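You operate a simulated robot arm through the tools that you are given. There is no shell and no other tool.

You run a simulated robot arm. Do the job below in one go: nothing can be reset, and whatever is moved stays where it is left.

Task
Shrink the sleeve on lead four in the oven, then stand it in the good tray.
Fine: one run of the oven, timed by its chart; leave the drawer open to cool. Set down upright: what you pick out. Where these are worked on the way, their far stop is far enough and under half their travel is too little: oven drawer.

The check looks at the end state, three seconds after you hand in, the way a careful person would. Anything else that was tipped, shoved, dropped, spilled or broken makes it a failure.

Robot
A 7-joint arm with a two-finger parallel gripper, fixed in place. Base frame: the origin is on the floor under the middle of its stand, x ahead of it, y to its left, z up; the work surface is at about z = 852. Units: mm, degrees, N and s.
It reaches about 1479 mm from its shoulder. Its first joint turns from -166.0 to 166.0 degrees. Payload 4.4 kg.
Tool frame: the origin (TCP) lies between the finger pads and is the grasp point; the fingertips stand 23 mm ahead of it; z points along the fingers, y is the line along which they close. The gripper opens to 94 mm. The fingers are 38 mm wide and 10 mm thick; the gripper's body (54 by 96 mm) begins 39 mm behind the TCP.
Orientation is that of the tool frame in the base frame, as a unit quaternion [x, y, z, w]. With the fingers straight down and closing along the base's y, the tool's x points along the base's -x, its y along +y and its z along -z.

Tools
- The arm moves only by the tool nudge_tool. Its argument "motion" is a list of rows, each a list of 3 entries, a list of its own where there are three numbers: the shift along the base's x, y, z in units of 30 mm (1.0 is 30 mm), then the turn, a rotation vector about the base's x, y, z in units of 4 degrees (1.0 is 4 degrees), then the opening in per cent of the stroke, from 0 (shut) to 100 (fully open). In form: [[[x, y, z], [rx, ry, rz], fingers], ...]. A call has 1 to 20 rows; each row shifts and turns the commanded pose from where the row before left it. A call with a number of a shift or a turn outside -1 to 1 is refused whole. Each row takes 0.2 s and may step no farther than 50 mm and 8.6 degrees from the row before; otherwise, or with a gripper value out of range, the whole call is refused. A pose out of reach is approached as far as the arm can. The call stops where the force on the tool passes 40 N (or 10 N more than at its start, if that is more) or the arm is blocked; 0.2 s more then pass. The fingers move at their own pace (about 72 mm/s each) and stop on an object; they squeeze with about 44 N. The grip force told is the motor's: it shows also when the fingers shut on nothing. Time passes only in rows, and 0.2 s behind the last, so rows that do not move let the fingers close. The reply holds the time, the measured pose of the TCP, the force on the tool along the base axes, the opening and the grip force, in the units named above and with some noise, with the torque about the TCP (base axes, N m) and any sound that the robot's microphone picked up, and new pictures: "show" is both (left out), scene, wrist or none.
- Cameras (640 x 400 px; columns grow to the right, rows downward): "scene" is fixed at [230.2, 491.2, 1415.3]; the picture's right is [-0.41, -0.91, 0.00], its down [-0.54, 0.24, -0.81] and it looks along [0.73, -0.33, -0.59] (base axes); focal length 250 px, centre (320, 200). "wrist" rides on the gripper at [86, 16, -74] in the tool frame; the picture's right is [-0.18, 0.98, 0.00], its down [-0.58, -0.11, -0.81] and it looks along [-0.79, -0.15, 0.59] (tool axes); focal length 243 px, centre (320, 200). There is no depth. A picture from a camera that has moved, and an enlarged one, comes with that camera's place and axes in the base frame and with its lens. The place of the scene camera against the robot may be out by one fixed shift of up to 18 mm in any direction.
- inspect(camera, box): a new picture of the part [left, top, right, bottom] of that camera's present view, enlarged. No time passes.
- sign_off(): hands the job in; it is judged then, once.

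Nothing tells you positions but the pictures and the camera data. Unless the task says otherwise, let go and move clear before handing in.

The tools are called after ">>>" as name(argument=value, ...) on one line, values as JSON. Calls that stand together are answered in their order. nudge_tool: Moves the arm, as the interface text tells. Its arguments: {"type":"object","properties":{"motion":{"type":"array","items":{"type":"array"}},"show":{"type":"string","enum":["both","scene","wrist","none"]}},"required":["motion"]} The other tools are called the same way: inspect (camera, box) takes an enlarged picture of a part of a camera's view; sign_off () hands the job in.

At the start:

```text
clock: 0.0
position: [725.8, 235.1, 1270.3]
tcp_rot: [0.001, 1.0, 0.0, 0.0]
ft_force: [0.0, -0.6, -1.1]
moment: [0.01, -0.01, 0.01]
gripper_width: 94.0
gripper_force: 0.0
```

scene: 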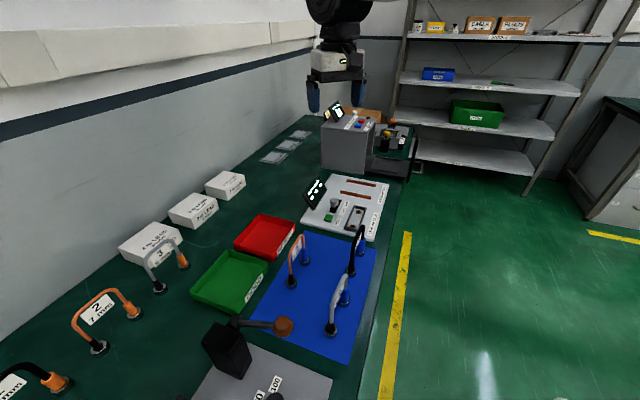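
wrist: 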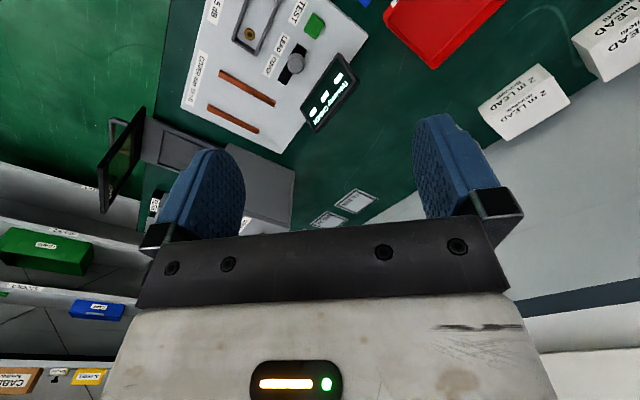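

I see a bench with several looped leads, a green and a red tray, a blue mat, a tester, and further on a grey oven. I'll look closely at each before moving.

>>> inspect(camera="scene", box=[290, 80, 430, 190])

>>> inspect(camera="scene", box=[0, 220, 200, 400])

>>> inspect(camera="scene", box=[180, 200, 400, 400])

>>> inspect(camera="scene", box=[290, 160, 400, 250])

>>> inspect(camera="wrist", box=[80, 80, 400, 260])

```text
3.64 times, centred on (360, 135) of scene
camera zoom: at [230.2, 491.2, 1415.3], right [-0.41, -0.91, 0.0], down [-0.54, 0.24, -0.81], along [0.73, -0.33, -0.59], focal length 911 px, centre (174, 436)
```

zoom: 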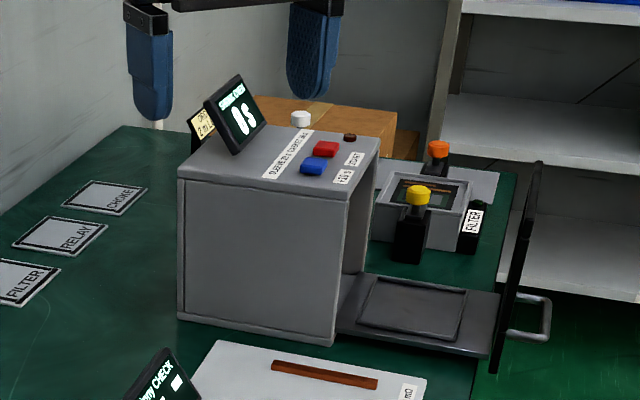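

```text
2.22 times, centred on (100, 310) of scene
camera zoom: at [230.2, 491.2, 1415.3], right [-0.41, -0.91, 0.0], down [-0.54, 0.24, -0.81], along [0.73, -0.33, -0.59], focal length 556 px, centre (809, -44)
```

zoom: 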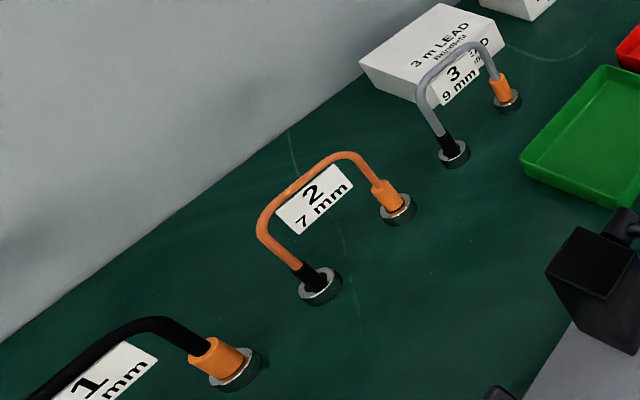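

```text
2.00 times, centred on (290, 300) of scene
camera zoom: at [230.2, 491.2, 1415.3], right [-0.41, -0.91, 0.0], down [-0.54, 0.24, -0.81], along [0.73, -0.33, -0.59], focal length 501 px, centre (380, 0)
```

zoom: 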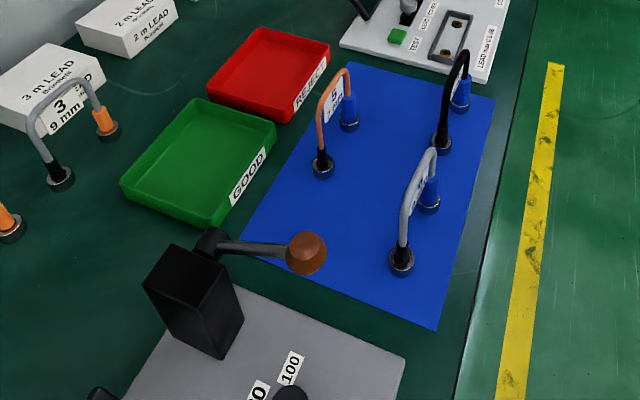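

```text
4.44 times, centred on (345, 205) of scene
camera zoom: at [230.2, 491.2, 1415.3], right [-0.41, -0.91, 0.0], down [-0.54, 0.24, -0.81], along [0.73, -0.33, -0.59], focal length 1113 px, centre (209, 178)
```

zoom: 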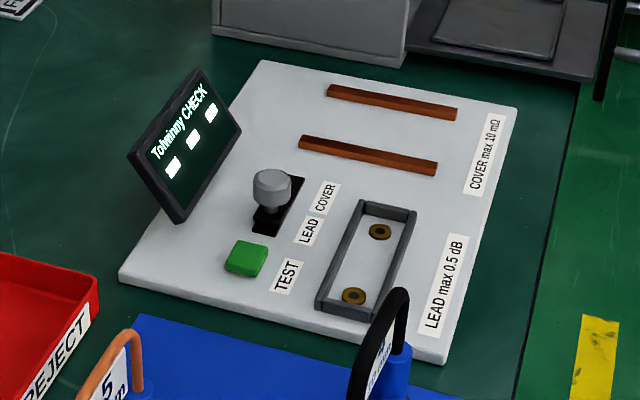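

```text
2.00 times, centred on (240, 170) of wrist
camera zoom: at [640.3, 249.1, 1343.4], right [0.18, 0.98, 0.0], down [0.58, -0.11, 0.81], along [0.79, -0.15, -0.59], focal length 485 px, centre (480, 260)
```

zoom: 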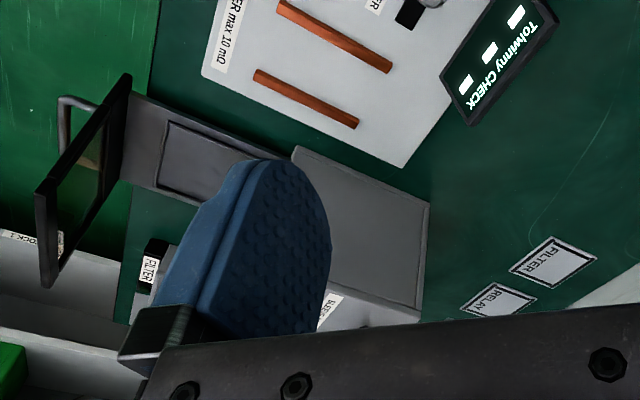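

The leads with tags 1–3 stand along the bench back-left, three more (black, 5-orange, grey) stand on the blue mat; the oven's drawer is open toward the aisle. I need the tags and the oven chart, so I zoom in further.

>>> inspect(camera="scene", box=[320, 95, 380, 133])

>>> inspect(camera="scene", box=[330, 215, 380, 280])

>>> inspect(camera="scene", box=[280, 225, 360, 345])

>>> inspect(camera="scene", box=[360, 110, 430, 190])

>>> inspect(camera="scene", box=[180, 300, 340, 400])

```text
10.53 times, centred on (350, 114) of scene
camera zoom: at [230.2, 491.2, 1415.3], right [-0.41, -0.91, 0.0], down [-0.54, 0.24, -0.81], along [0.73, -0.33, -0.59], focal length 2636 px, centre (4, 1105)
```

zoom: 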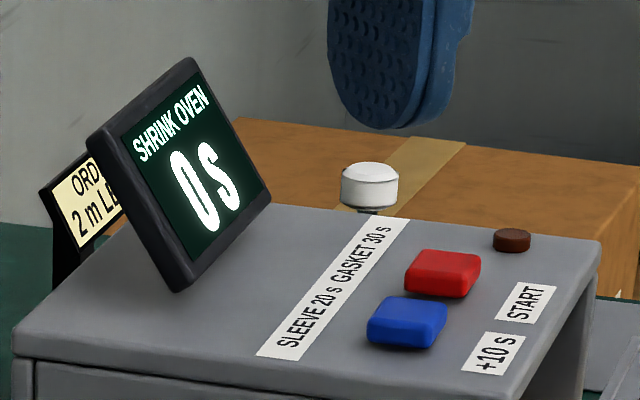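

```text
6.15 times, centred on (355, 248) of scene
camera zoom: at [230.2, 491.2, 1415.3], right [-0.41, -0.91, 0.0], down [-0.54, 0.24, -0.81], along [0.73, -0.33, -0.59], focal length 1541 px, centre (105, -92)
```

zoom: 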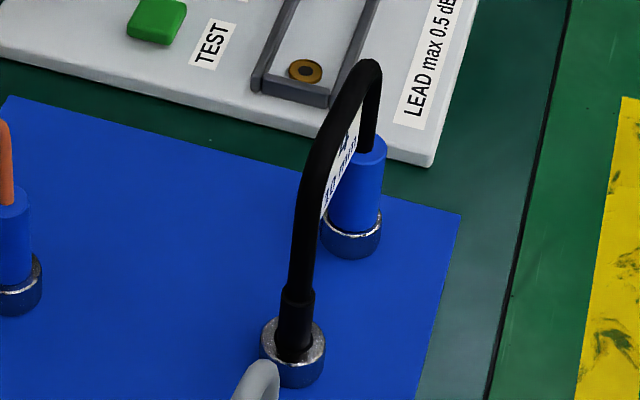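

```text
3.33 times, centred on (320, 285) of scene
camera zoom: at [230.2, 491.2, 1415.3], right [-0.41, -0.91, 0.0], down [-0.54, 0.24, -0.81], along [0.73, -0.33, -0.59], focal length 835 px, centre (320, -83)
```

zoom: 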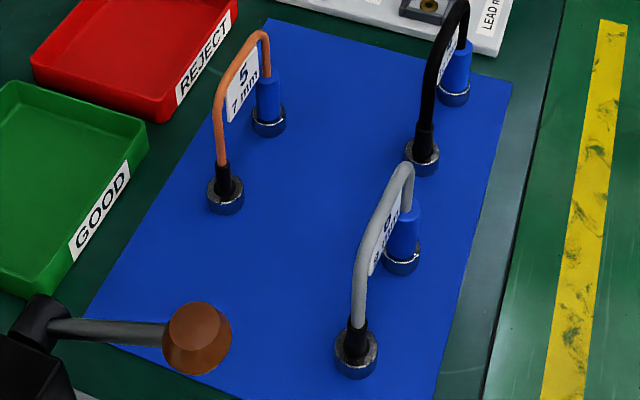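

```text
5.00 times, centred on (395, 150) of scene
camera zoom: at [230.2, 491.2, 1415.3], right [-0.41, -0.91, 0.0], down [-0.54, 0.24, -0.81], along [0.73, -0.33, -0.59], focal length 1252 px, centre (-55, 450)
```

zoom: 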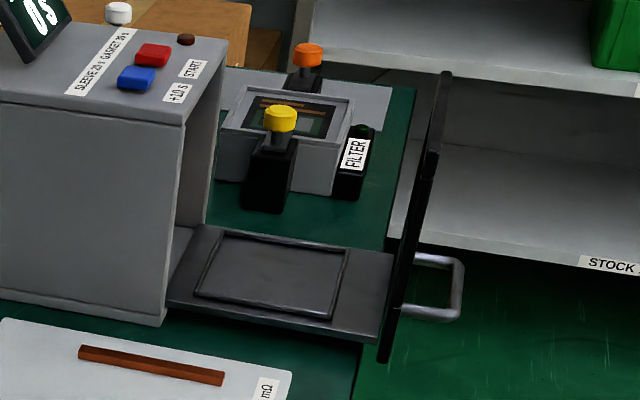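

```text
4.00 times, centred on (260, 350) of scene
camera zoom: at [230.2, 491.2, 1415.3], right [-0.41, -0.91, 0.0], down [-0.54, 0.24, -0.81], along [0.73, -0.33, -0.59], focal length 1002 px, centre (560, -400)
```

zoom: 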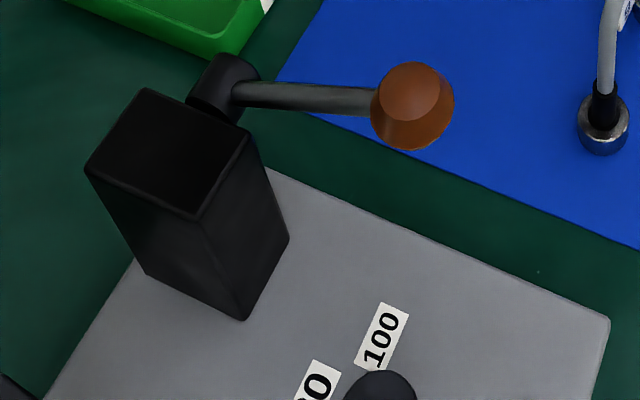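

The chart on the oven reads SLEEVE 20 s / GASKET 30 s, with blue marked +10 s and red START, and the display shows 0 s. The black lead on the mat, near (606, 212), is probably lead 4; I swing the wrist camera to read its tag.

>>> nudge_tool(motion=[[[-0.5, -0.18, -0.325], [0, 0, 0.9375], 100], [[-0.5, -0.18, -0.325], [0, 0, 0.9375], 100], [[-0.5, -0.18, -0.325], [0, 0, 0.9375], 100], [[-0.5, -0.18, -0.325], [0, 0, 0.9375], 100], [[-0.5, -0.18, -0.325], [0, 0, 0.9375], 100], [[-0.5, -0.18, -0.325], [0, 0, 0.9375], 100], [[-0.5, -0.18, -0.325], [0, 0, 0.9375], 100], [[-0.5, -0.18, -0.325], [0, 0, 0.9375], 100], [[-0.5, -0.18, -0.325], [0, 0, 0.9375], 100], [[-0.5, -0.18, -0.325], [0, 0, 0.9375], 100], [[-0.5, -0.18, -0.325], [0, 0, 0.9375], 100], [[-0.5, -0.18, -0.325], [0, 0, 0.9375], 100]])

```text
clock: 2.6
position: [547.3, 169.5, 1153.9]
tcp_rot: [-0.384, 0.923, 0.0, -0.001]
ft_force: [0.2, 0.2, 0.0]
moment: [0.0, 0.02, 0.01]
gripper_width: 93.9
gripper_force: 0.2
camera wrist: at [474.3, 118.0, 1226.1], right [-0.57, 0.82, 0.0], down [0.49, 0.33, 0.81], along [0.67, 0.46, -0.59], focal length 243 px, centre (320, 200)
```

scene: 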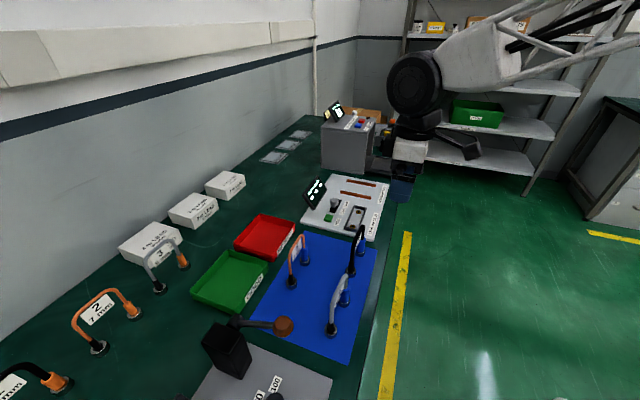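
wrist: 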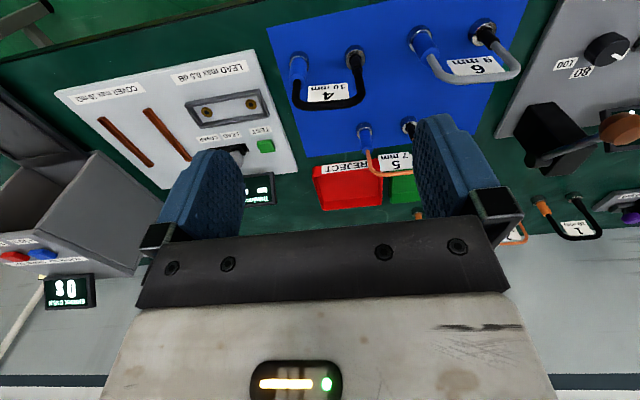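

The black lead on the mat is tagged 4 (10 mm), so that is the one to take. I zoom in on it to place its feet and top.

>>> inspect(camera="wrist", box=[260, 20, 400, 120])

>>> inspect(camera="wrist", box=[0, 150, 200, 320])

```text
4.00 times, centred on (330, 70) of wrist
camera zoom: at [474.3, 118.0, 1226.1], right [-0.57, 0.82, 0.0], down [0.49, 0.33, 0.81], along [0.67, 0.46, -0.59], focal length 970 px, centre (280, 720)
```

zoom: 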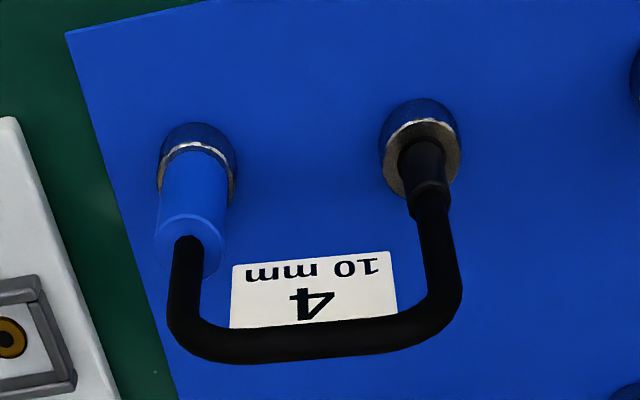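

```text
2.35 times, centred on (100, 235) of wrist
camera zoom: at [474.3, 118.0, 1226.1], right [-0.57, 0.82, 0.0], down [0.49, 0.33, 0.81], along [0.67, 0.46, -0.59], focal length 571 px, centre (838, 118)
```

zoom: 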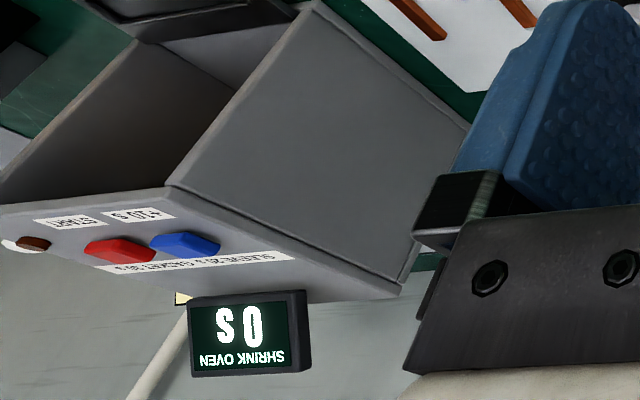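

Lead 4's feet are at about (625, 186) and (575, 247), its top bar at z ≈ 977. Next I turn the tool so the fingers close across its plane and hover above it.

>>> nudge_tool(motion=[[[0.07, 0.0593, -0.0453], [0, 0, -0.961], 100], [[0.07, 0.0593, -0.0453], [0, 0, -0.961], 100], [[0.07, 0.0593, -0.0453], [0, 0, -0.961], 100], [[0.07, 0.0593, -0.0453], [0, 0, -0.961], 100], [[0.07, 0.0593, -0.0453], [0, 0, -0.961], 100], [[0.07, 0.0593, -0.0453], [0, 0, -0.961], 100], [[0.07, 0.0593, -0.0453], [0, 0, -0.961], 100], [[0.07, 0.0593, -0.0453], [0, 0, -0.961], 100], [[0.07, 0.0593, -0.0453], [0, 0, -0.961], 100], [[0.07, 0.0593, -0.0453], [0, 0, -0.961], 100], [[0.07, 0.0593, -0.0453], [0, 0, -0.961], 100], [[0.07, 0.0593, -0.0453], [0, 0, -0.961], 100], [[0.07, 0.0593, -0.0453], [0, 0, -0.961], 100], [[0.07, 0.0593, -0.0453], [0, 0, -0.961], 100], [[0.07, 0.0593, -0.0453], [0, 0, -0.961], 100], [[0.07, 0.0593, -0.0453], [0, 0, -0.961], 100], [[0.07, 0.0593, -0.0453], [0, 0, -0.961], 100], [[0.07, 0.0593, -0.0453], [0, 0, -0.961], 100], [[0.07, 0.0593, -0.0453], [0, 0, -0.961], 100], [[0.07, 0.0593, -0.0453], [0, 0, -0.961], 100]], show="none")

>>> nudge_tool(motion=[[[0.07, 0.0593, -0.0453], [0, 0, -0.961], 100], [[0.07, 0.0593, -0.0453], [0, 0, -0.961], 100], [[0.07, 0.0593, -0.0453], [0, 0, -0.961], 100], [[0.07, 0.0593, -0.0453], [0, 0, -0.961], 100], [[0.07, 0.0593, -0.0453], [0, 0, -0.961], 100], [[0, 0, 0], [0, 0, 0], 100]], show="both")

```text
clock: 6.8
position: [589.8, 205.2, 1124.0]
tcp_rot: [0.274, 0.962, 0.0, 0.001]
ft_force: [-0.9, -0.1, 0.6]
moment: [0.01, -0.01, 0.01]
gripper_width: 94.1
gripper_force: 0.1
```

```text
clock: 8.2
position: [598.8, 214.5, 1117.8]
tcp_rot: [0.43, 0.903, 0.0, 0.0]
ft_force: [-0.7, 0.2, 0.3]
moment: [0.02, -0.03, -0.02]
gripper_width: 93.9
gripper_force: 0.0
camera wrist: at [557.4, 290.4, 1190.6], right [0.88, 0.47, 0.0], down [0.28, -0.52, 0.81], along [0.38, -0.71, -0.59], focal length 243 px, centre (320, 200)
```

scene: 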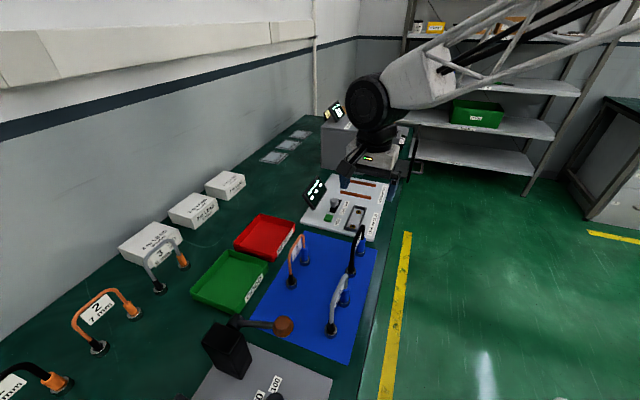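
wrist: 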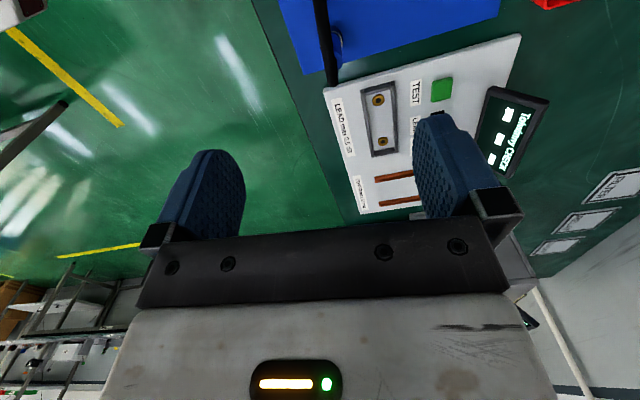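

The black bar of lead 4 runs along the picture near column 322–332, close to the gripper's mid-line. I zoom to measure the sideways offset and alignment.

>>> inspect(camera="wrist", box=[260, 0, 400, 100])

>>> inspect(camera="scene", box=[290, 120, 430, 290])

```text
4.00 times, centred on (330, 50) of wrist
camera zoom: at [557.4, 290.4, 1190.6], right [0.88, 0.47, 0.0], down [0.28, -0.52, 0.81], along [0.38, -0.71, -0.59], focal length 970 px, centre (280, 800)
```

zoom: 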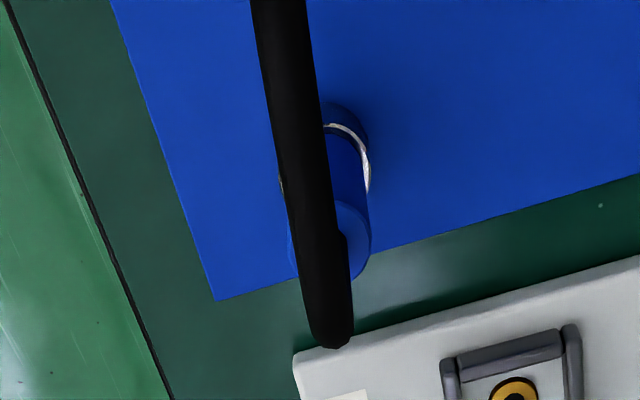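

```text
2.35 times, centred on (360, 205) of scene
camera zoom: at [230.2, 491.2, 1415.3], right [-0.41, -0.91, 0.0], down [-0.54, 0.24, -0.81], along [0.73, -0.33, -0.59], focal length 589 px, centre (226, 188)
```

zoom: 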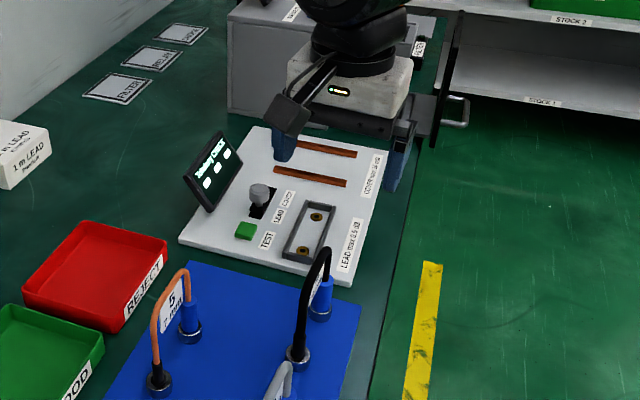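

The bar sits about 6 mm off centre toward the wall side; alignment is within a degree. I correct sideways and descend to just above the lead, then check again.

>>> nudge_tool(motion=[[[0.157, 0.127, -0.4], [0, 0, 0], 100], [[0, 0, -0.6], [0, 0, 0], 100], [[0, 0, -0.6], [0, 0, 0], 100], [[0, 0, -0.6], [0, 0, 0], 100], [[0, 0, -0.6], [0, 0, 0], 100], [[0, 0, -0.4], [0, 0, 0], 100], [[0, 0, 0], [0, 0, 0], 100]])

```text
clock: 9.8
position: [603.8, 218.4, 1021.5]
tcp_rot: [0.43, 0.903, 0.0, 0.001]
ft_force: [0.0, -0.3, 1.1]
moment: [0.02, 0.02, -0.01]
gripper_width: 94.0
gripper_force: 0.0
camera wrist: at [561.7, 294.1, 1094.7], right [0.88, 0.48, 0.0], down [0.28, -0.52, 0.81], along [0.38, -0.71, -0.59], focal length 243 px, centre (320, 200)
```

scene: 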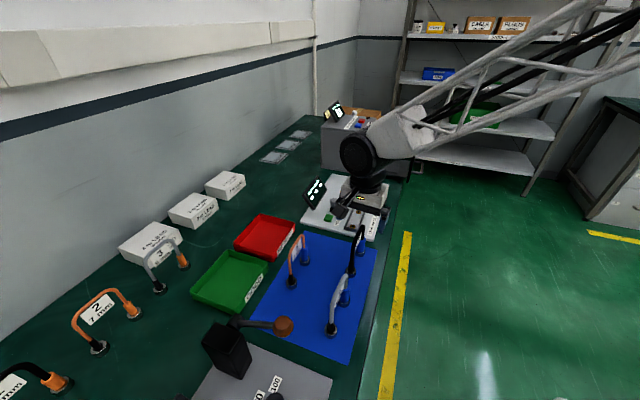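
wrist: 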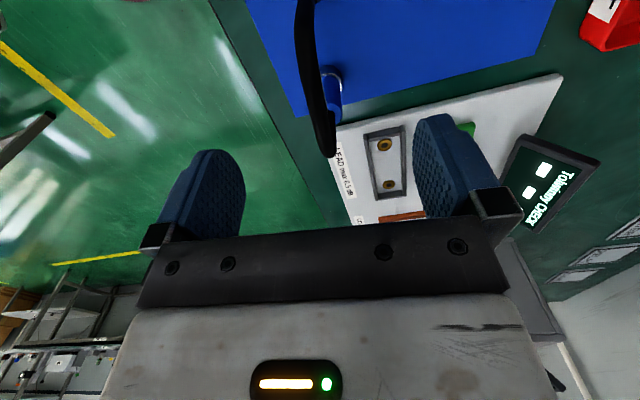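

The bar now passes right between the fingers. I lower around it, close, and check the grip.

>>> nudge_tool(motion=[[[0, 0, -0.4], [0, 0, 0], 100], [[0, 0, -0.4], [0, 0, 0], 100], [[0, 0, -0.4], [0, 0, 0], 100], [[0, 0, -0.4], [0, 0, 0], 100], [[0, 0, 0], [0, 0, 0], 100], [[0, 0, 0], [0, 0, 40], 40], [[0, 0, 0], [0, 0, 0], 30]], show="none")

```text
refused: 40 is not a number from -1 to 1
```

>>> nudge_tool(motion=[[[0, 0, -0.4], [0, 0, 0], 100], [[0, 0, -0.4], [0, 0, 0], 100], [[0, 0, -0.4], [0, 0, 0], 100], [[0, 0, -0.4], [0, 0, 0], 100], [[0, 0, 0], [0, 0, 0], 100]])

```text
clock: 11.0
position: [603.5, 218.1, 973.9]
tcp_rot: [0.43, 0.903, -0.001, 0.0]
ft_force: [0.5, -0.6, -0.7]
moment: [-0.04, 0.0, 0.01]
gripper_width: 94.0
gripper_force: 0.0
camera wrist: at [561.8, 294.3, 1047.0], right [0.88, 0.48, 0.0], down [0.28, -0.52, 0.81], along [0.38, -0.71, -0.59], focal length 243 px, centre (320, 200)
```

scene: 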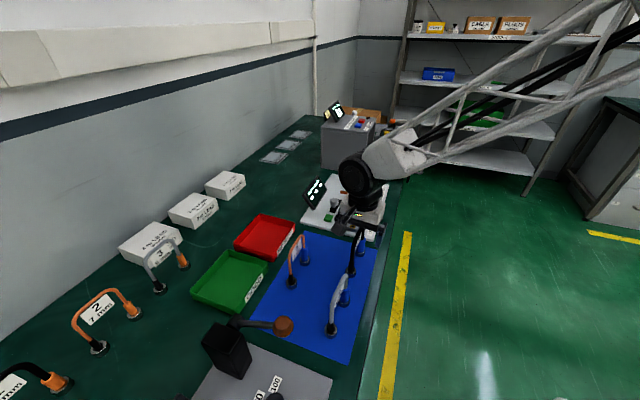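
wrist: 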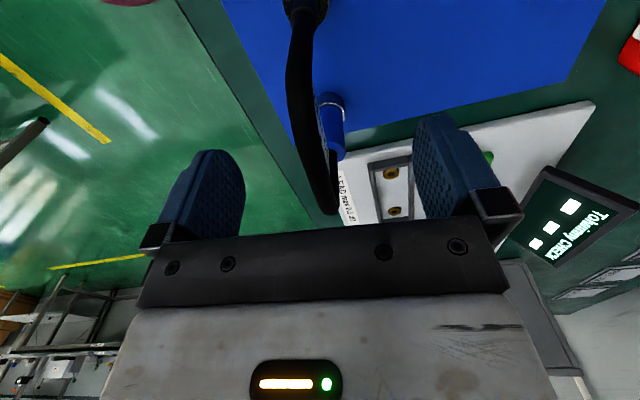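

The bar lies between the pads at TCP height, centred along the lead. I close the fingers on it.

>>> nudge_tool(motion=[[[0, 0, 0], [0, 0, 0], 50], [[0, 0, 0], [0, 0, 0], 25], [[0, 0, 0], [0, 0, 0], 0], [[0, 0, 0], [0, 0, 0], 0], [[0, 0, 0], [0, 0, 0], 0], [[0, 0, 0], [0, 0, 0], 0]])

```text
clock: 12.4
position: [604.3, 219.0, 974.3]
tcp_rot: [0.43, 0.903, 0.0, 0.0]
ft_force: [0.5, 0.0, -0.2]
moment: [-0.01, 0.03, -0.02]
gripper_width: 10.0
gripper_force: 43.5
camera wrist: at [561.7, 294.3, 1047.0], right [0.88, 0.48, 0.0], down [0.28, -0.52, 0.81], along [0.38, -0.71, -0.59], focal length 243 px, centre (320, 200)
```

scene: 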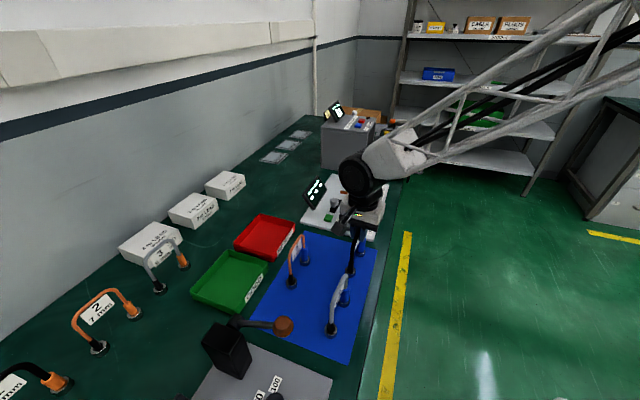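
wrist: 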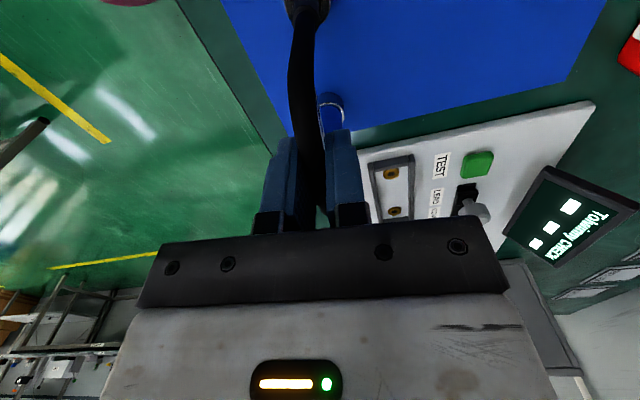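

Lead 4 is gripped (10 mm wide, 43 N). I lift it straight up and look to see that it hangs true.

>>> nudge_tool(motion=[[[0, 0, 0.2], [0, 0, 0], 0], [[0, 0, 0.4], [0, 0, 0], 0], [[0, 0, 0.6], [0, 0, 0], 0], [[0, 0, 0.7], [0, 0, 0], 0], [[0, 0, 0.7], [0, 0, 0], 0], [[0, 0, 0.7], [0, 0, 0], 0], [[0, 0, 0.7], [0, 0, 0], 0], [[0, 0, 0.7], [0, 0, 0], 0], [[0, 0, 0.7], [0, 0, 0], 0], [[0, 0, 0.7], [0, 0, 0], 0], [[0, 0, 0.5], [0, 0, 0], 0], [[0, 0, 0.3], [0, 0, 0], 0], [[0, 0, 0], [0, 0, 0], 0]])

```text
clock: 15.2
position: [604.1, 219.2, 1180.6]
tcp_rot: [0.431, 0.902, 0.0, 0.0]
ft_force: [-0.1, -0.3, -1.6]
moment: [0.01, -0.02, 0.0]
gripper_width: 9.8
gripper_force: 43.4
camera wrist: at [562.3, 294.3, 1253.7], right [0.88, 0.48, 0.0], down [0.28, -0.52, 0.81], along [0.38, -0.71, -0.59], focal length 243 px, centre (320, 200)
```

scene: 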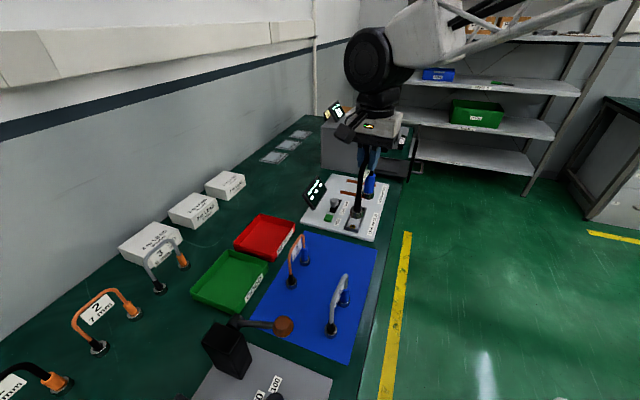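
wrist: 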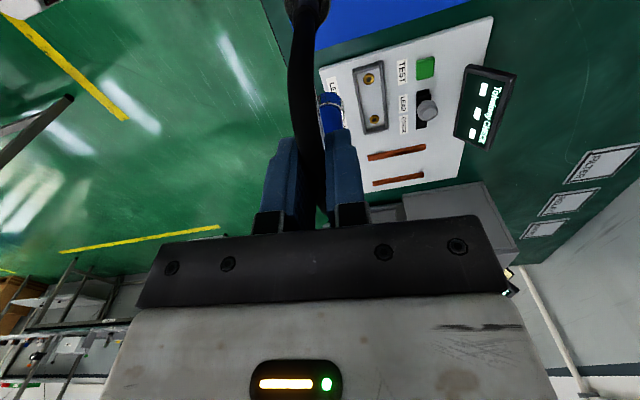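

The lead hangs straight. I carry it high along the bench toward the oven, turning it parallel to the drawer front, and stop short for a look.

>>> nudge_tool(motion=[[[0.3, -0.3, 0], [0, 0, 0.092], 0], [[0.64, -0.62, 0], [0, 0, 0.092], 0], [[0.64, -0.62, 0], [0, 0, 0.092], 0], [[0.64, -0.62, 0], [0, 0, 0.092], 0], [[0.64, -0.62, 0], [0, 0, 0.092], 0], [[0.64, -0.62, 0], [0, 0, 0.092], 0], [[0.64, -0.62, 0], [0, 0, 0.092], 0], [[0.64, -0.62, 0], [0, 0, 0.092], 0], [[0.64, -0.62, 0], [0, 0, 0.092], 0], [[0.64, -0.62, 0], [0, 0, 0.092], 0], [[0.64, -0.62, 0], [0, 0, 0.092], 0], [[0.64, -0.62, 0], [0, 0, 0.092], 0], [[0.64, -0.62, 0], [0, 0, 0.092], 0], [[0.64, -0.62, 0], [0, 0, 0.092], 0], [[0.64, -0.62, 0], [0, 0, 0.092], 0], [[0.64, -0.62, 0], [0, 0, 0.092], 0], [[0.34, -0.32, 0], [0, 0, 0], 0], [[0, 0, 0], [0, 0, 0], 0]])

```text
clock: 19.0
position: [911.6, -79.0, 1179.4]
tcp_rot: [0.383, 0.924, 0.0, 0.0]
ft_force: [-0.8, 0.6, -1.7]
moment: [-0.02, 0.06, 0.01]
gripper_width: 9.9
gripper_force: 43.8
camera wrist: at [861.9, -8.2, 1253.9], right [0.83, 0.56, 0.0], down [0.33, -0.49, 0.81], along [0.45, -0.67, -0.59], focal length 243 px, centre (320, 200)
```

scene: 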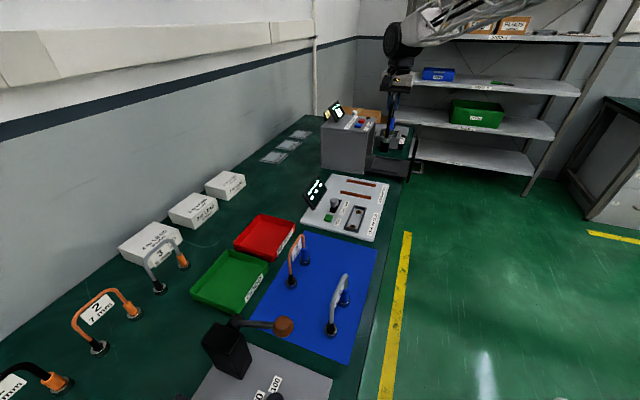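
wrist: 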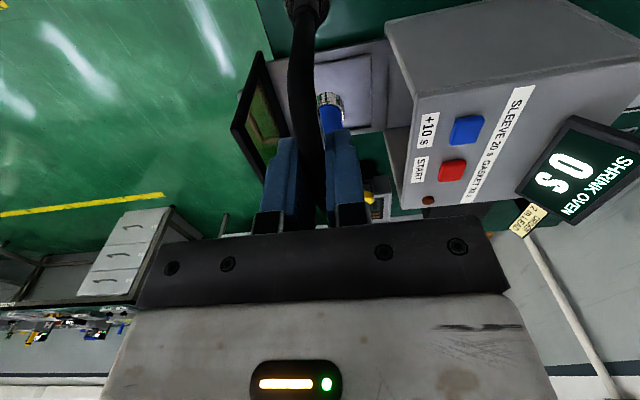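

I now see the open tray, its front panel and the oven's top from the wrist. I zoom to measure the tray, panel, handle and buttons.

>>> inspect(camera="wrist", box=[220, 30, 420, 160])

>>> inspect(camera="wrist", box=[380, 60, 580, 220])

>>> inspect(camera="wrist", box=[340, 140, 440, 230])

>>> inspect(camera="scene", box=[310, 70, 430, 190])

```text
3.08 times, centred on (320, 95) of wrist
camera zoom: at [861.9, -8.2, 1253.9], right [0.83, 0.56, 0.0], down [0.33, -0.49, 0.81], along [0.45, -0.67, -0.59], focal length 746 px, centre (320, 523)
```

zoom: 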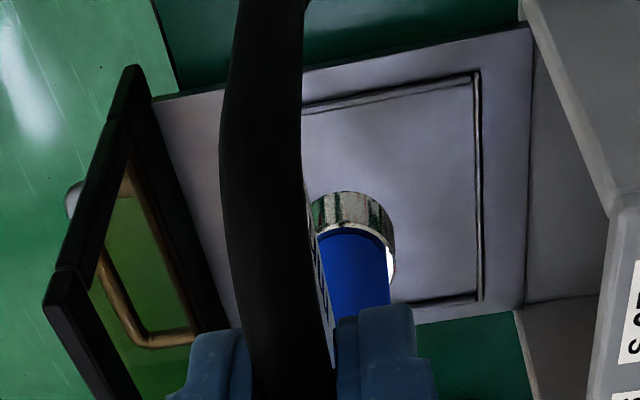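

```text
2.50 times, centred on (480, 140) of wrist
camera zoom: at [861.9, -8.2, 1253.9], right [0.83, 0.56, 0.0], down [0.33, -0.49, 0.81], along [0.45, -0.67, -0.59], focal length 606 px, centre (-80, 350)
```

zoom: 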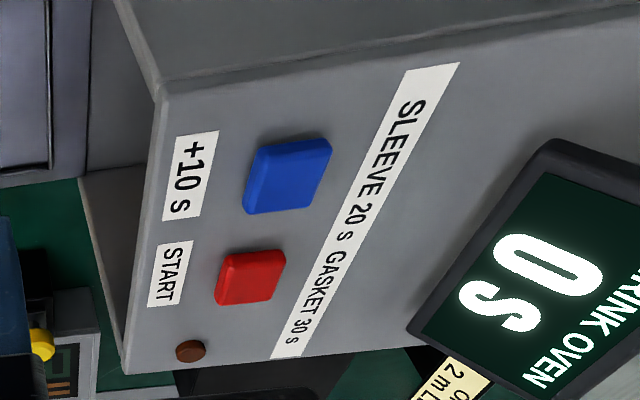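

```text
4.44 times, centred on (390, 185) of wrist
camera zoom: at [861.9, -8.2, 1253.9], right [0.83, 0.56, 0.0], down [0.33, -0.49, 0.81], along [0.45, -0.67, -0.59], focal length 1078 px, centre (9, 267)
```

zoom: 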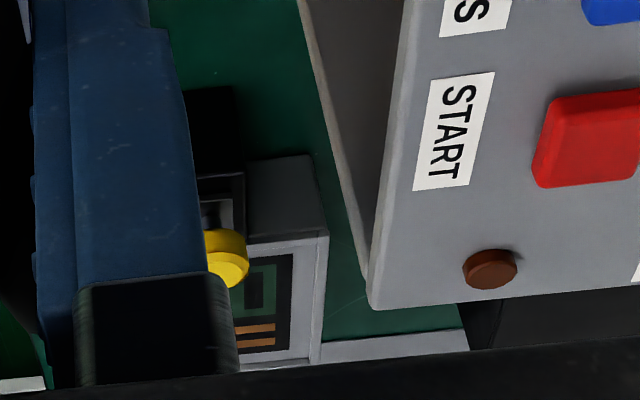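

```text
3.33 times, centred on (370, 130) of scene
camera zoom: at [230.2, 491.2, 1415.3], right [-0.41, -0.91, 0.0], down [-0.54, 0.24, -0.81], along [0.73, -0.33, -0.59], focal length 835 px, centre (153, 433)
```

zoom: 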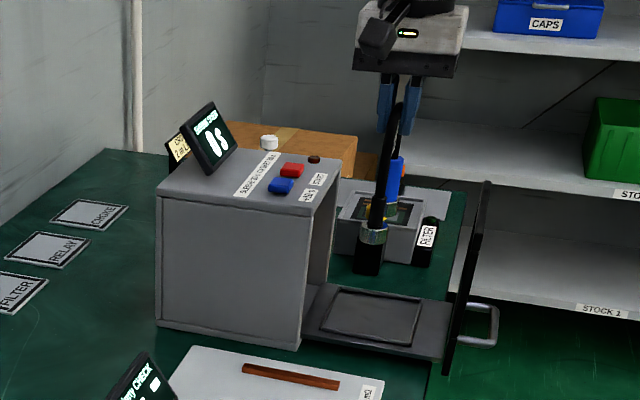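

Tray recess: s-centre near (1015, −184) in base xy, surface about z 870–885; panel inside face and oven front leave ~175 mm between them. I move the lead over the tray, still high.

>>> nudge_tool(motion=[[[0.4, -0.4, 0], [0, 0, 0], 0], [[0.6, -0.6, 0], [0, 0, 0], 0], [[0.6, -0.6, 0], [0, 0, 0], 0], [[0.6, -0.6, 0], [0, 0, 0], 0], [[0.6, -0.6, 0], [0, 0, 0], 0], [[0.43, -0.46, 0], [0, 0, 0], 0], [[0.23, -0.23, 0], [0, 0, 0], 0], [[0, 0, 0], [0, 0, 0], 0]])

```text
clock: 20.8
position: [1016.3, -185.2, 1181.8]
tcp_rot: [0.383, 0.924, 0.0, 0.0]
ft_force: [-0.7, 0.3, -1.4]
moment: [-0.01, -0.01, -0.02]
gripper_width: 10.0
gripper_force: 44.4
camera wrist: at [965.5, -112.4, 1254.5], right [0.83, 0.56, 0.0], down [0.33, -0.49, 0.81], along [0.45, -0.67, -0.59], focal length 243 px, centre (320, 200)
```

scene: 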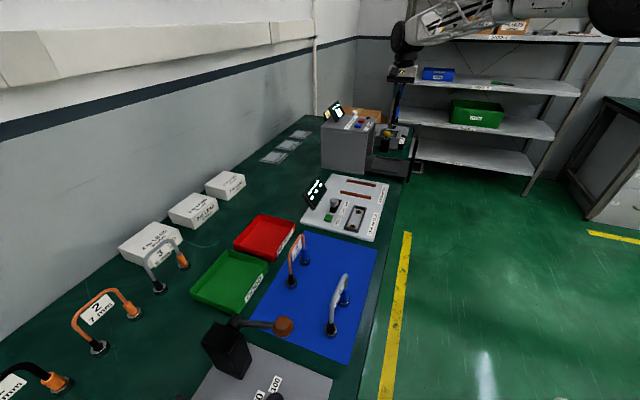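
wrist: 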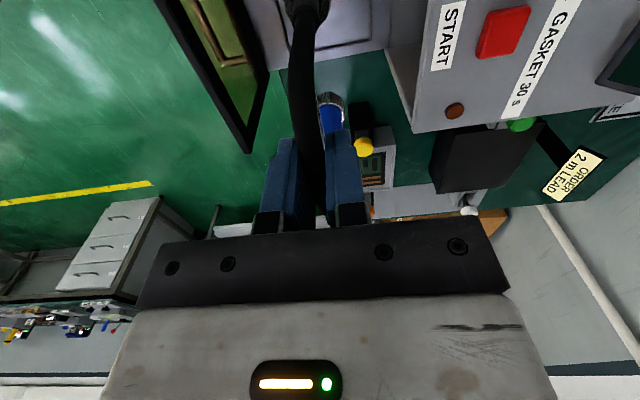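

The lead hangs over the tray. I zoom once more from here to check clearances and refine the red button and tray positions by parallax.

>>> inspect(camera="wrist", box=[380, 0, 600, 140])

>>> inspect(camera="wrist", box=[150, 0, 400, 160])

>>> inspect(camera="scene", box=[340, 50, 440, 190])

```text
2.86 times, centred on (490, 70) of wrist
camera zoom: at [965.5, -112.4, 1254.5], right [0.83, 0.56, 0.0], down [0.33, -0.49, 0.81], along [0.45, -0.67, -0.59], focal length 693 px, centre (-166, 571)
```

zoom: 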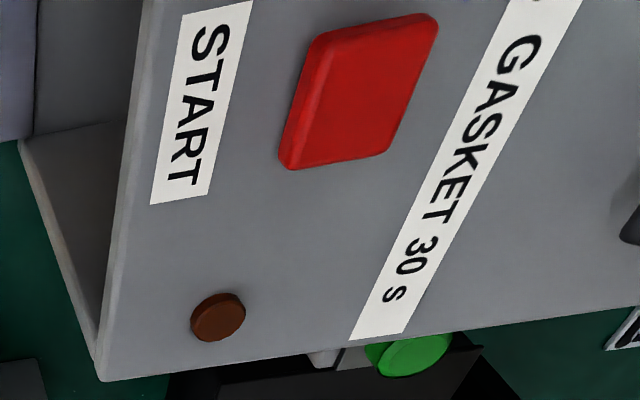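

```text
2.50 times, centred on (275, 80) of wrist
camera zoom: at [965.5, -112.4, 1254.5], right [0.83, 0.56, 0.0], down [0.33, -0.49, 0.81], along [0.45, -0.67, -0.59], focal length 606 px, centre (432, 500)
```

zoom: 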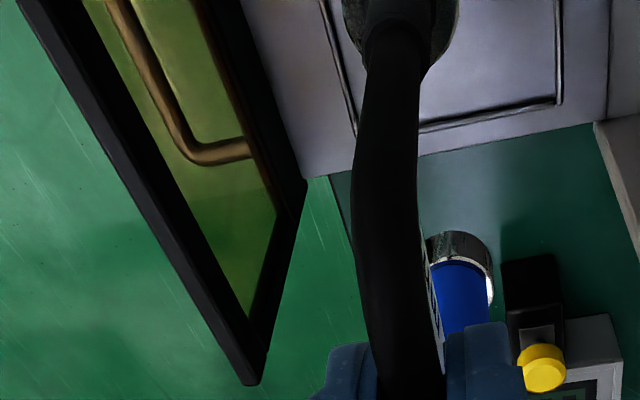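

```text
2.86 times, centred on (390, 120) of scene
camera zoom: at [230.2, 491.2, 1415.3], right [-0.41, -0.91, 0.0], down [-0.54, 0.24, -0.81], along [0.73, -0.33, -0.59], focal length 716 px, centre (120, 429)
```

zoom: 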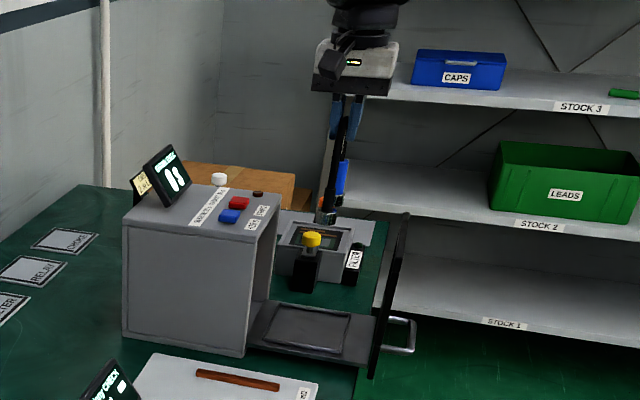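

Triangulation gives tray surface z ≈ 877, recess spanning 530–646 across the drawer and about 783–914 along it; the lead is centred over it. I lower it most of the way.

>>> nudge_tool(motion=[[[0, 0, -0.3], [0, 0, 0], 0], [[0, 0, -0.5], [0, 0, 0], 0], [[0, 0, -0.5], [0, 0, 0], 0], [[0, 0, -0.5], [0, 0, 0], 0], [[0, 0, -0.5], [0, 0, 0], 0], [[0, 0, -0.5], [0, 0, 0], 0], [[0, 0, -0.5], [0, 0, 0], 0], [[0, 0, -0.5], [0, 0, 0], 0], [[0, 0, -0.5], [0, 0, 0], 0], [[0, 0, -0.5], [0, 0, 0], 0], [[0, 0, -0.5], [0, 0, 0], 0], [[0, 0, -0.3], [0, 0, 0], 0], [[0, 0, 0], [0, 0, 0], 0]])

```text
clock: 23.6
position: [1016.0, -184.9, 1011.8]
tcp_rot: [0.383, 0.924, 0.0, -0.001]
ft_force: [0.0, -0.1, -1.3]
moment: [-0.01, 0.02, 0.01]
gripper_width: 10.0
gripper_force: 44.1
camera wrist: at [965.5, -113.3, 1085.7], right [0.83, 0.56, 0.0], down [0.33, -0.49, 0.81], along [0.45, -0.67, -0.59], focal length 243 px, centre (320, 200)
```

scene: 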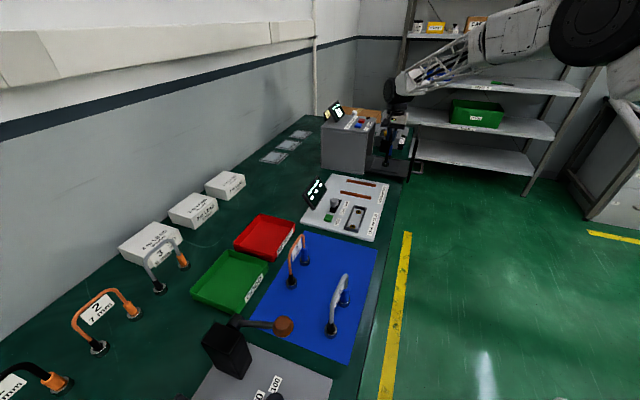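
wrist: 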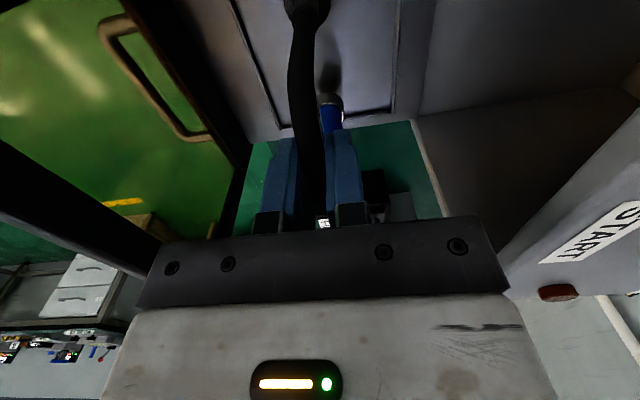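

>>> inspect(camera="scene", box=[350, 90, 430, 190])

>>> inspect(camera="wrist", box=[220, 0, 440, 150])

```text
4.00 times, centred on (390, 140) of scene
camera zoom: at [230.2, 491.2, 1415.3], right [-0.41, -0.91, 0.0], down [-0.54, 0.24, -0.81], along [0.73, -0.33, -0.59], focal length 1002 px, centre (40, 440)
```

zoom: 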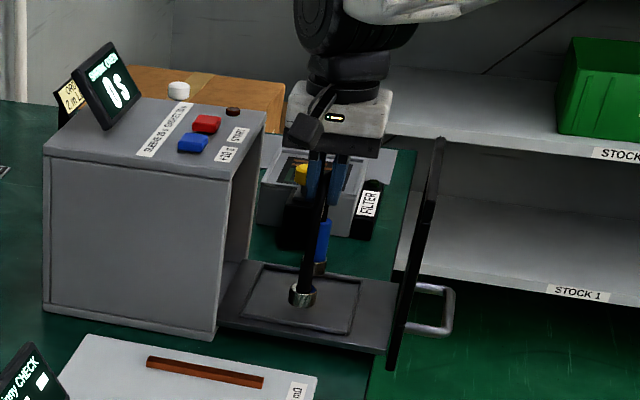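

```text
2.67 times, centred on (330, 75) of wrist
camera zoom: at [965.5, -113.3, 1085.7], right [0.83, 0.56, 0.0], down [0.33, -0.49, 0.81], along [0.45, -0.67, -0.59], focal length 647 px, centre (293, 533)
```

zoom: 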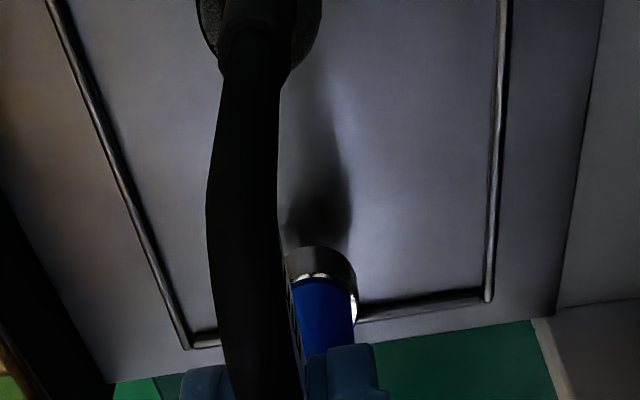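

The feet are inside the recess and close to the tray. I lower in small steps and watch the force.

>>> nudge_tool(motion=[[[0, 0, -0.1], [0, 0, 0], 0], [[0, 0, -0.1], [0, 0, 0], 0], [[0, 0, -0.1], [0, 0, 0], 0], [[0, 0, 0], [0, 0, 0], 0]], show="none")

>>> nudge_tool(motion=[[[0, 0, -0.05], [0, 0, 0], 0], [[0, 0, -0.05], [0, 0, 0], 0], [[0, 0, 0], [0, 0, 0], 0]], show="wrist")

```text
clock: 24.6
position: [1014.9, -183.7, 1004.2]
tcp_rot: [0.383, 0.924, 0.0, -0.001]
ft_force: [-0.5, 0.0, -1.6]
moment: [0.02, 0.0, 0.0]
gripper_width: 10.0
gripper_force: 44.3
```

```text
clock: 25.4
position: [1015.2, -184.1, 1000.2]
tcp_rot: [0.383, 0.924, 0.0, 0.0]
ft_force: [1.0, -0.5, -2.0]
moment: [0.0, 0.01, 0.0]
gripper_width: 10.0
gripper_force: 43.6
camera wrist: at [965.8, -112.7, 1073.6], right [0.83, 0.56, 0.0], down [0.33, -0.49, 0.81], along [0.45, -0.67, -0.59], focal length 243 px, centre (320, 200)
```

wrist: 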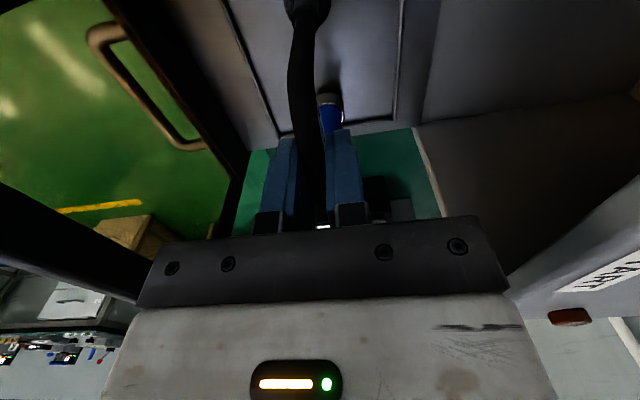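

>>> nudge_tool(motion=[[[0, 0, -0.05], [0, 0, 0], 0], [[0, 0, -0.05], [0, 0, 0], 0], [[0, 0, 0], [0, 0, 0], 0]], show="none")

>>> inspect(camera="scene", box=[350, 110, 420, 190])

```text
clock: 26.2
position: [1014.3, -184.5, 996.8]
tcp_rot: [0.384, 0.923, -0.001, 0.001]
ft_force: [0.2, 0.5, -2.1]
moment: [0.0, 0.0, -0.02]
gripper_width: 9.9
gripper_force: 44.4
```

```text
5.00 times, centred on (385, 150) of scene
camera zoom: at [230.2, 491.2, 1415.3], right [-0.41, -0.91, 0.0], down [-0.54, 0.24, -0.81], along [0.73, -0.33, -0.59], focal length 1252 px, centre (-5, 450)
```

zoom: 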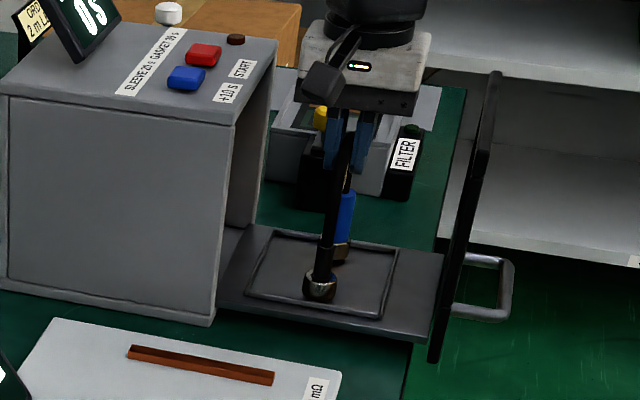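

No contact yet at TCP z ≈ 997; I keep lowering in 1.5 mm steps.

>>> nudge_tool(motion=[[[0, 0, -0.05], [0, 0, 0], 0], [[0, 0, -0.05], [0, 0, 0], 0], [[0, 0, 0], [0, 0, 0], 0]], show="none")

```text
clock: 27.0
position: [1015.0, -183.7, 994.5]
tcp_rot: [0.384, 0.923, 0.0, 0.0]
ft_force: [0.8, -0.3, -1.8]
moment: [-0.02, -0.02, -0.01]
gripper_width: 9.8
gripper_force: 43.7
```

>>> nudge_tool(motion=[[[0, 0, -0.05], [0, 0, 0], 0], [[0, 0, -0.05], [0, 0, 0], 0], [[0, 0, 0], [0, 0, 0], 0]], show="none")

>>> inspect(camera="wrist", box=[220, 0, 440, 150])

```text
clock: 27.8
position: [1015.0, -184.0, 994.7]
tcp_rot: [0.383, 0.924, 0.002, 0.002]
ft_force: [-5.0, 3.2, 24.0]
moment: [0.87, 0.92, 0.03]
gripper_width: 9.8
gripper_force: 43.8
```

```text
2.67 times, centred on (330, 75) of wrist
camera zoom: at [965.4, -112.6, 1066.8], right [0.83, 0.56, 0.0], down [0.33, -0.49, 0.81], along [0.46, -0.67, -0.59], focal length 647 px, centre (293, 533)
```

zoom: 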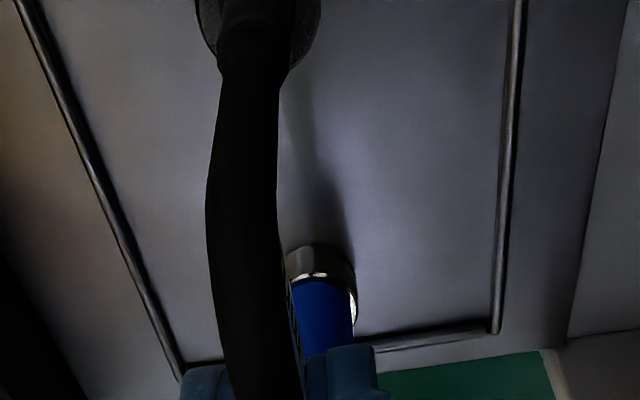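

Contact: 24 N upward at TCP z ≈ 994.5. I ease up a touch to unload before letting go.

>>> nudge_tool(motion=[[[0, 0, 0.06], [0, 0, 0], 0], [[0, 0, 0], [0, 0, 0], 0], [[0, 0, 0], [0, 0, 0], 0]], show="none")

```text
clock: 28.6
position: [1016.0, -185.6, 993.2]
tcp_rot: [0.383, 0.924, 0.0, 0.0]
ft_force: [2.7, -1.9, 17.9]
moment: [-0.49, -0.59, 0.03]
gripper_width: 9.9
gripper_force: 43.8
```

>>> nudge_tool(motion=[[[0, 0, 0.03], [0, 0, 0], 0], [[0, 0, 0], [0, 0, 0], 0]], show="none")

```text
clock: 29.2
position: [1013.5, -184.3, 995.1]
tcp_rot: [0.383, 0.924, 0.0, 0.0]
ft_force: [6.8, -5.3, 9.2]
moment: [-0.74, -0.73, 0.02]
gripper_width: 9.8
gripper_force: 43.8
```

>>> nudge_tool(motion=[[[0, 0, 0.02], [0, 0, 0], 0], [[0, 0, 0], [0, 0, 0], 0]], show="none")

```text
clock: 29.8
position: [1015.1, -182.9, 993.7]
tcp_rot: [0.383, 0.924, 0.0, 0.0]
ft_force: [0.1, -0.6, 0.0]
moment: [-0.13, -0.14, -0.01]
gripper_width: 9.8
gripper_force: 44.2
```

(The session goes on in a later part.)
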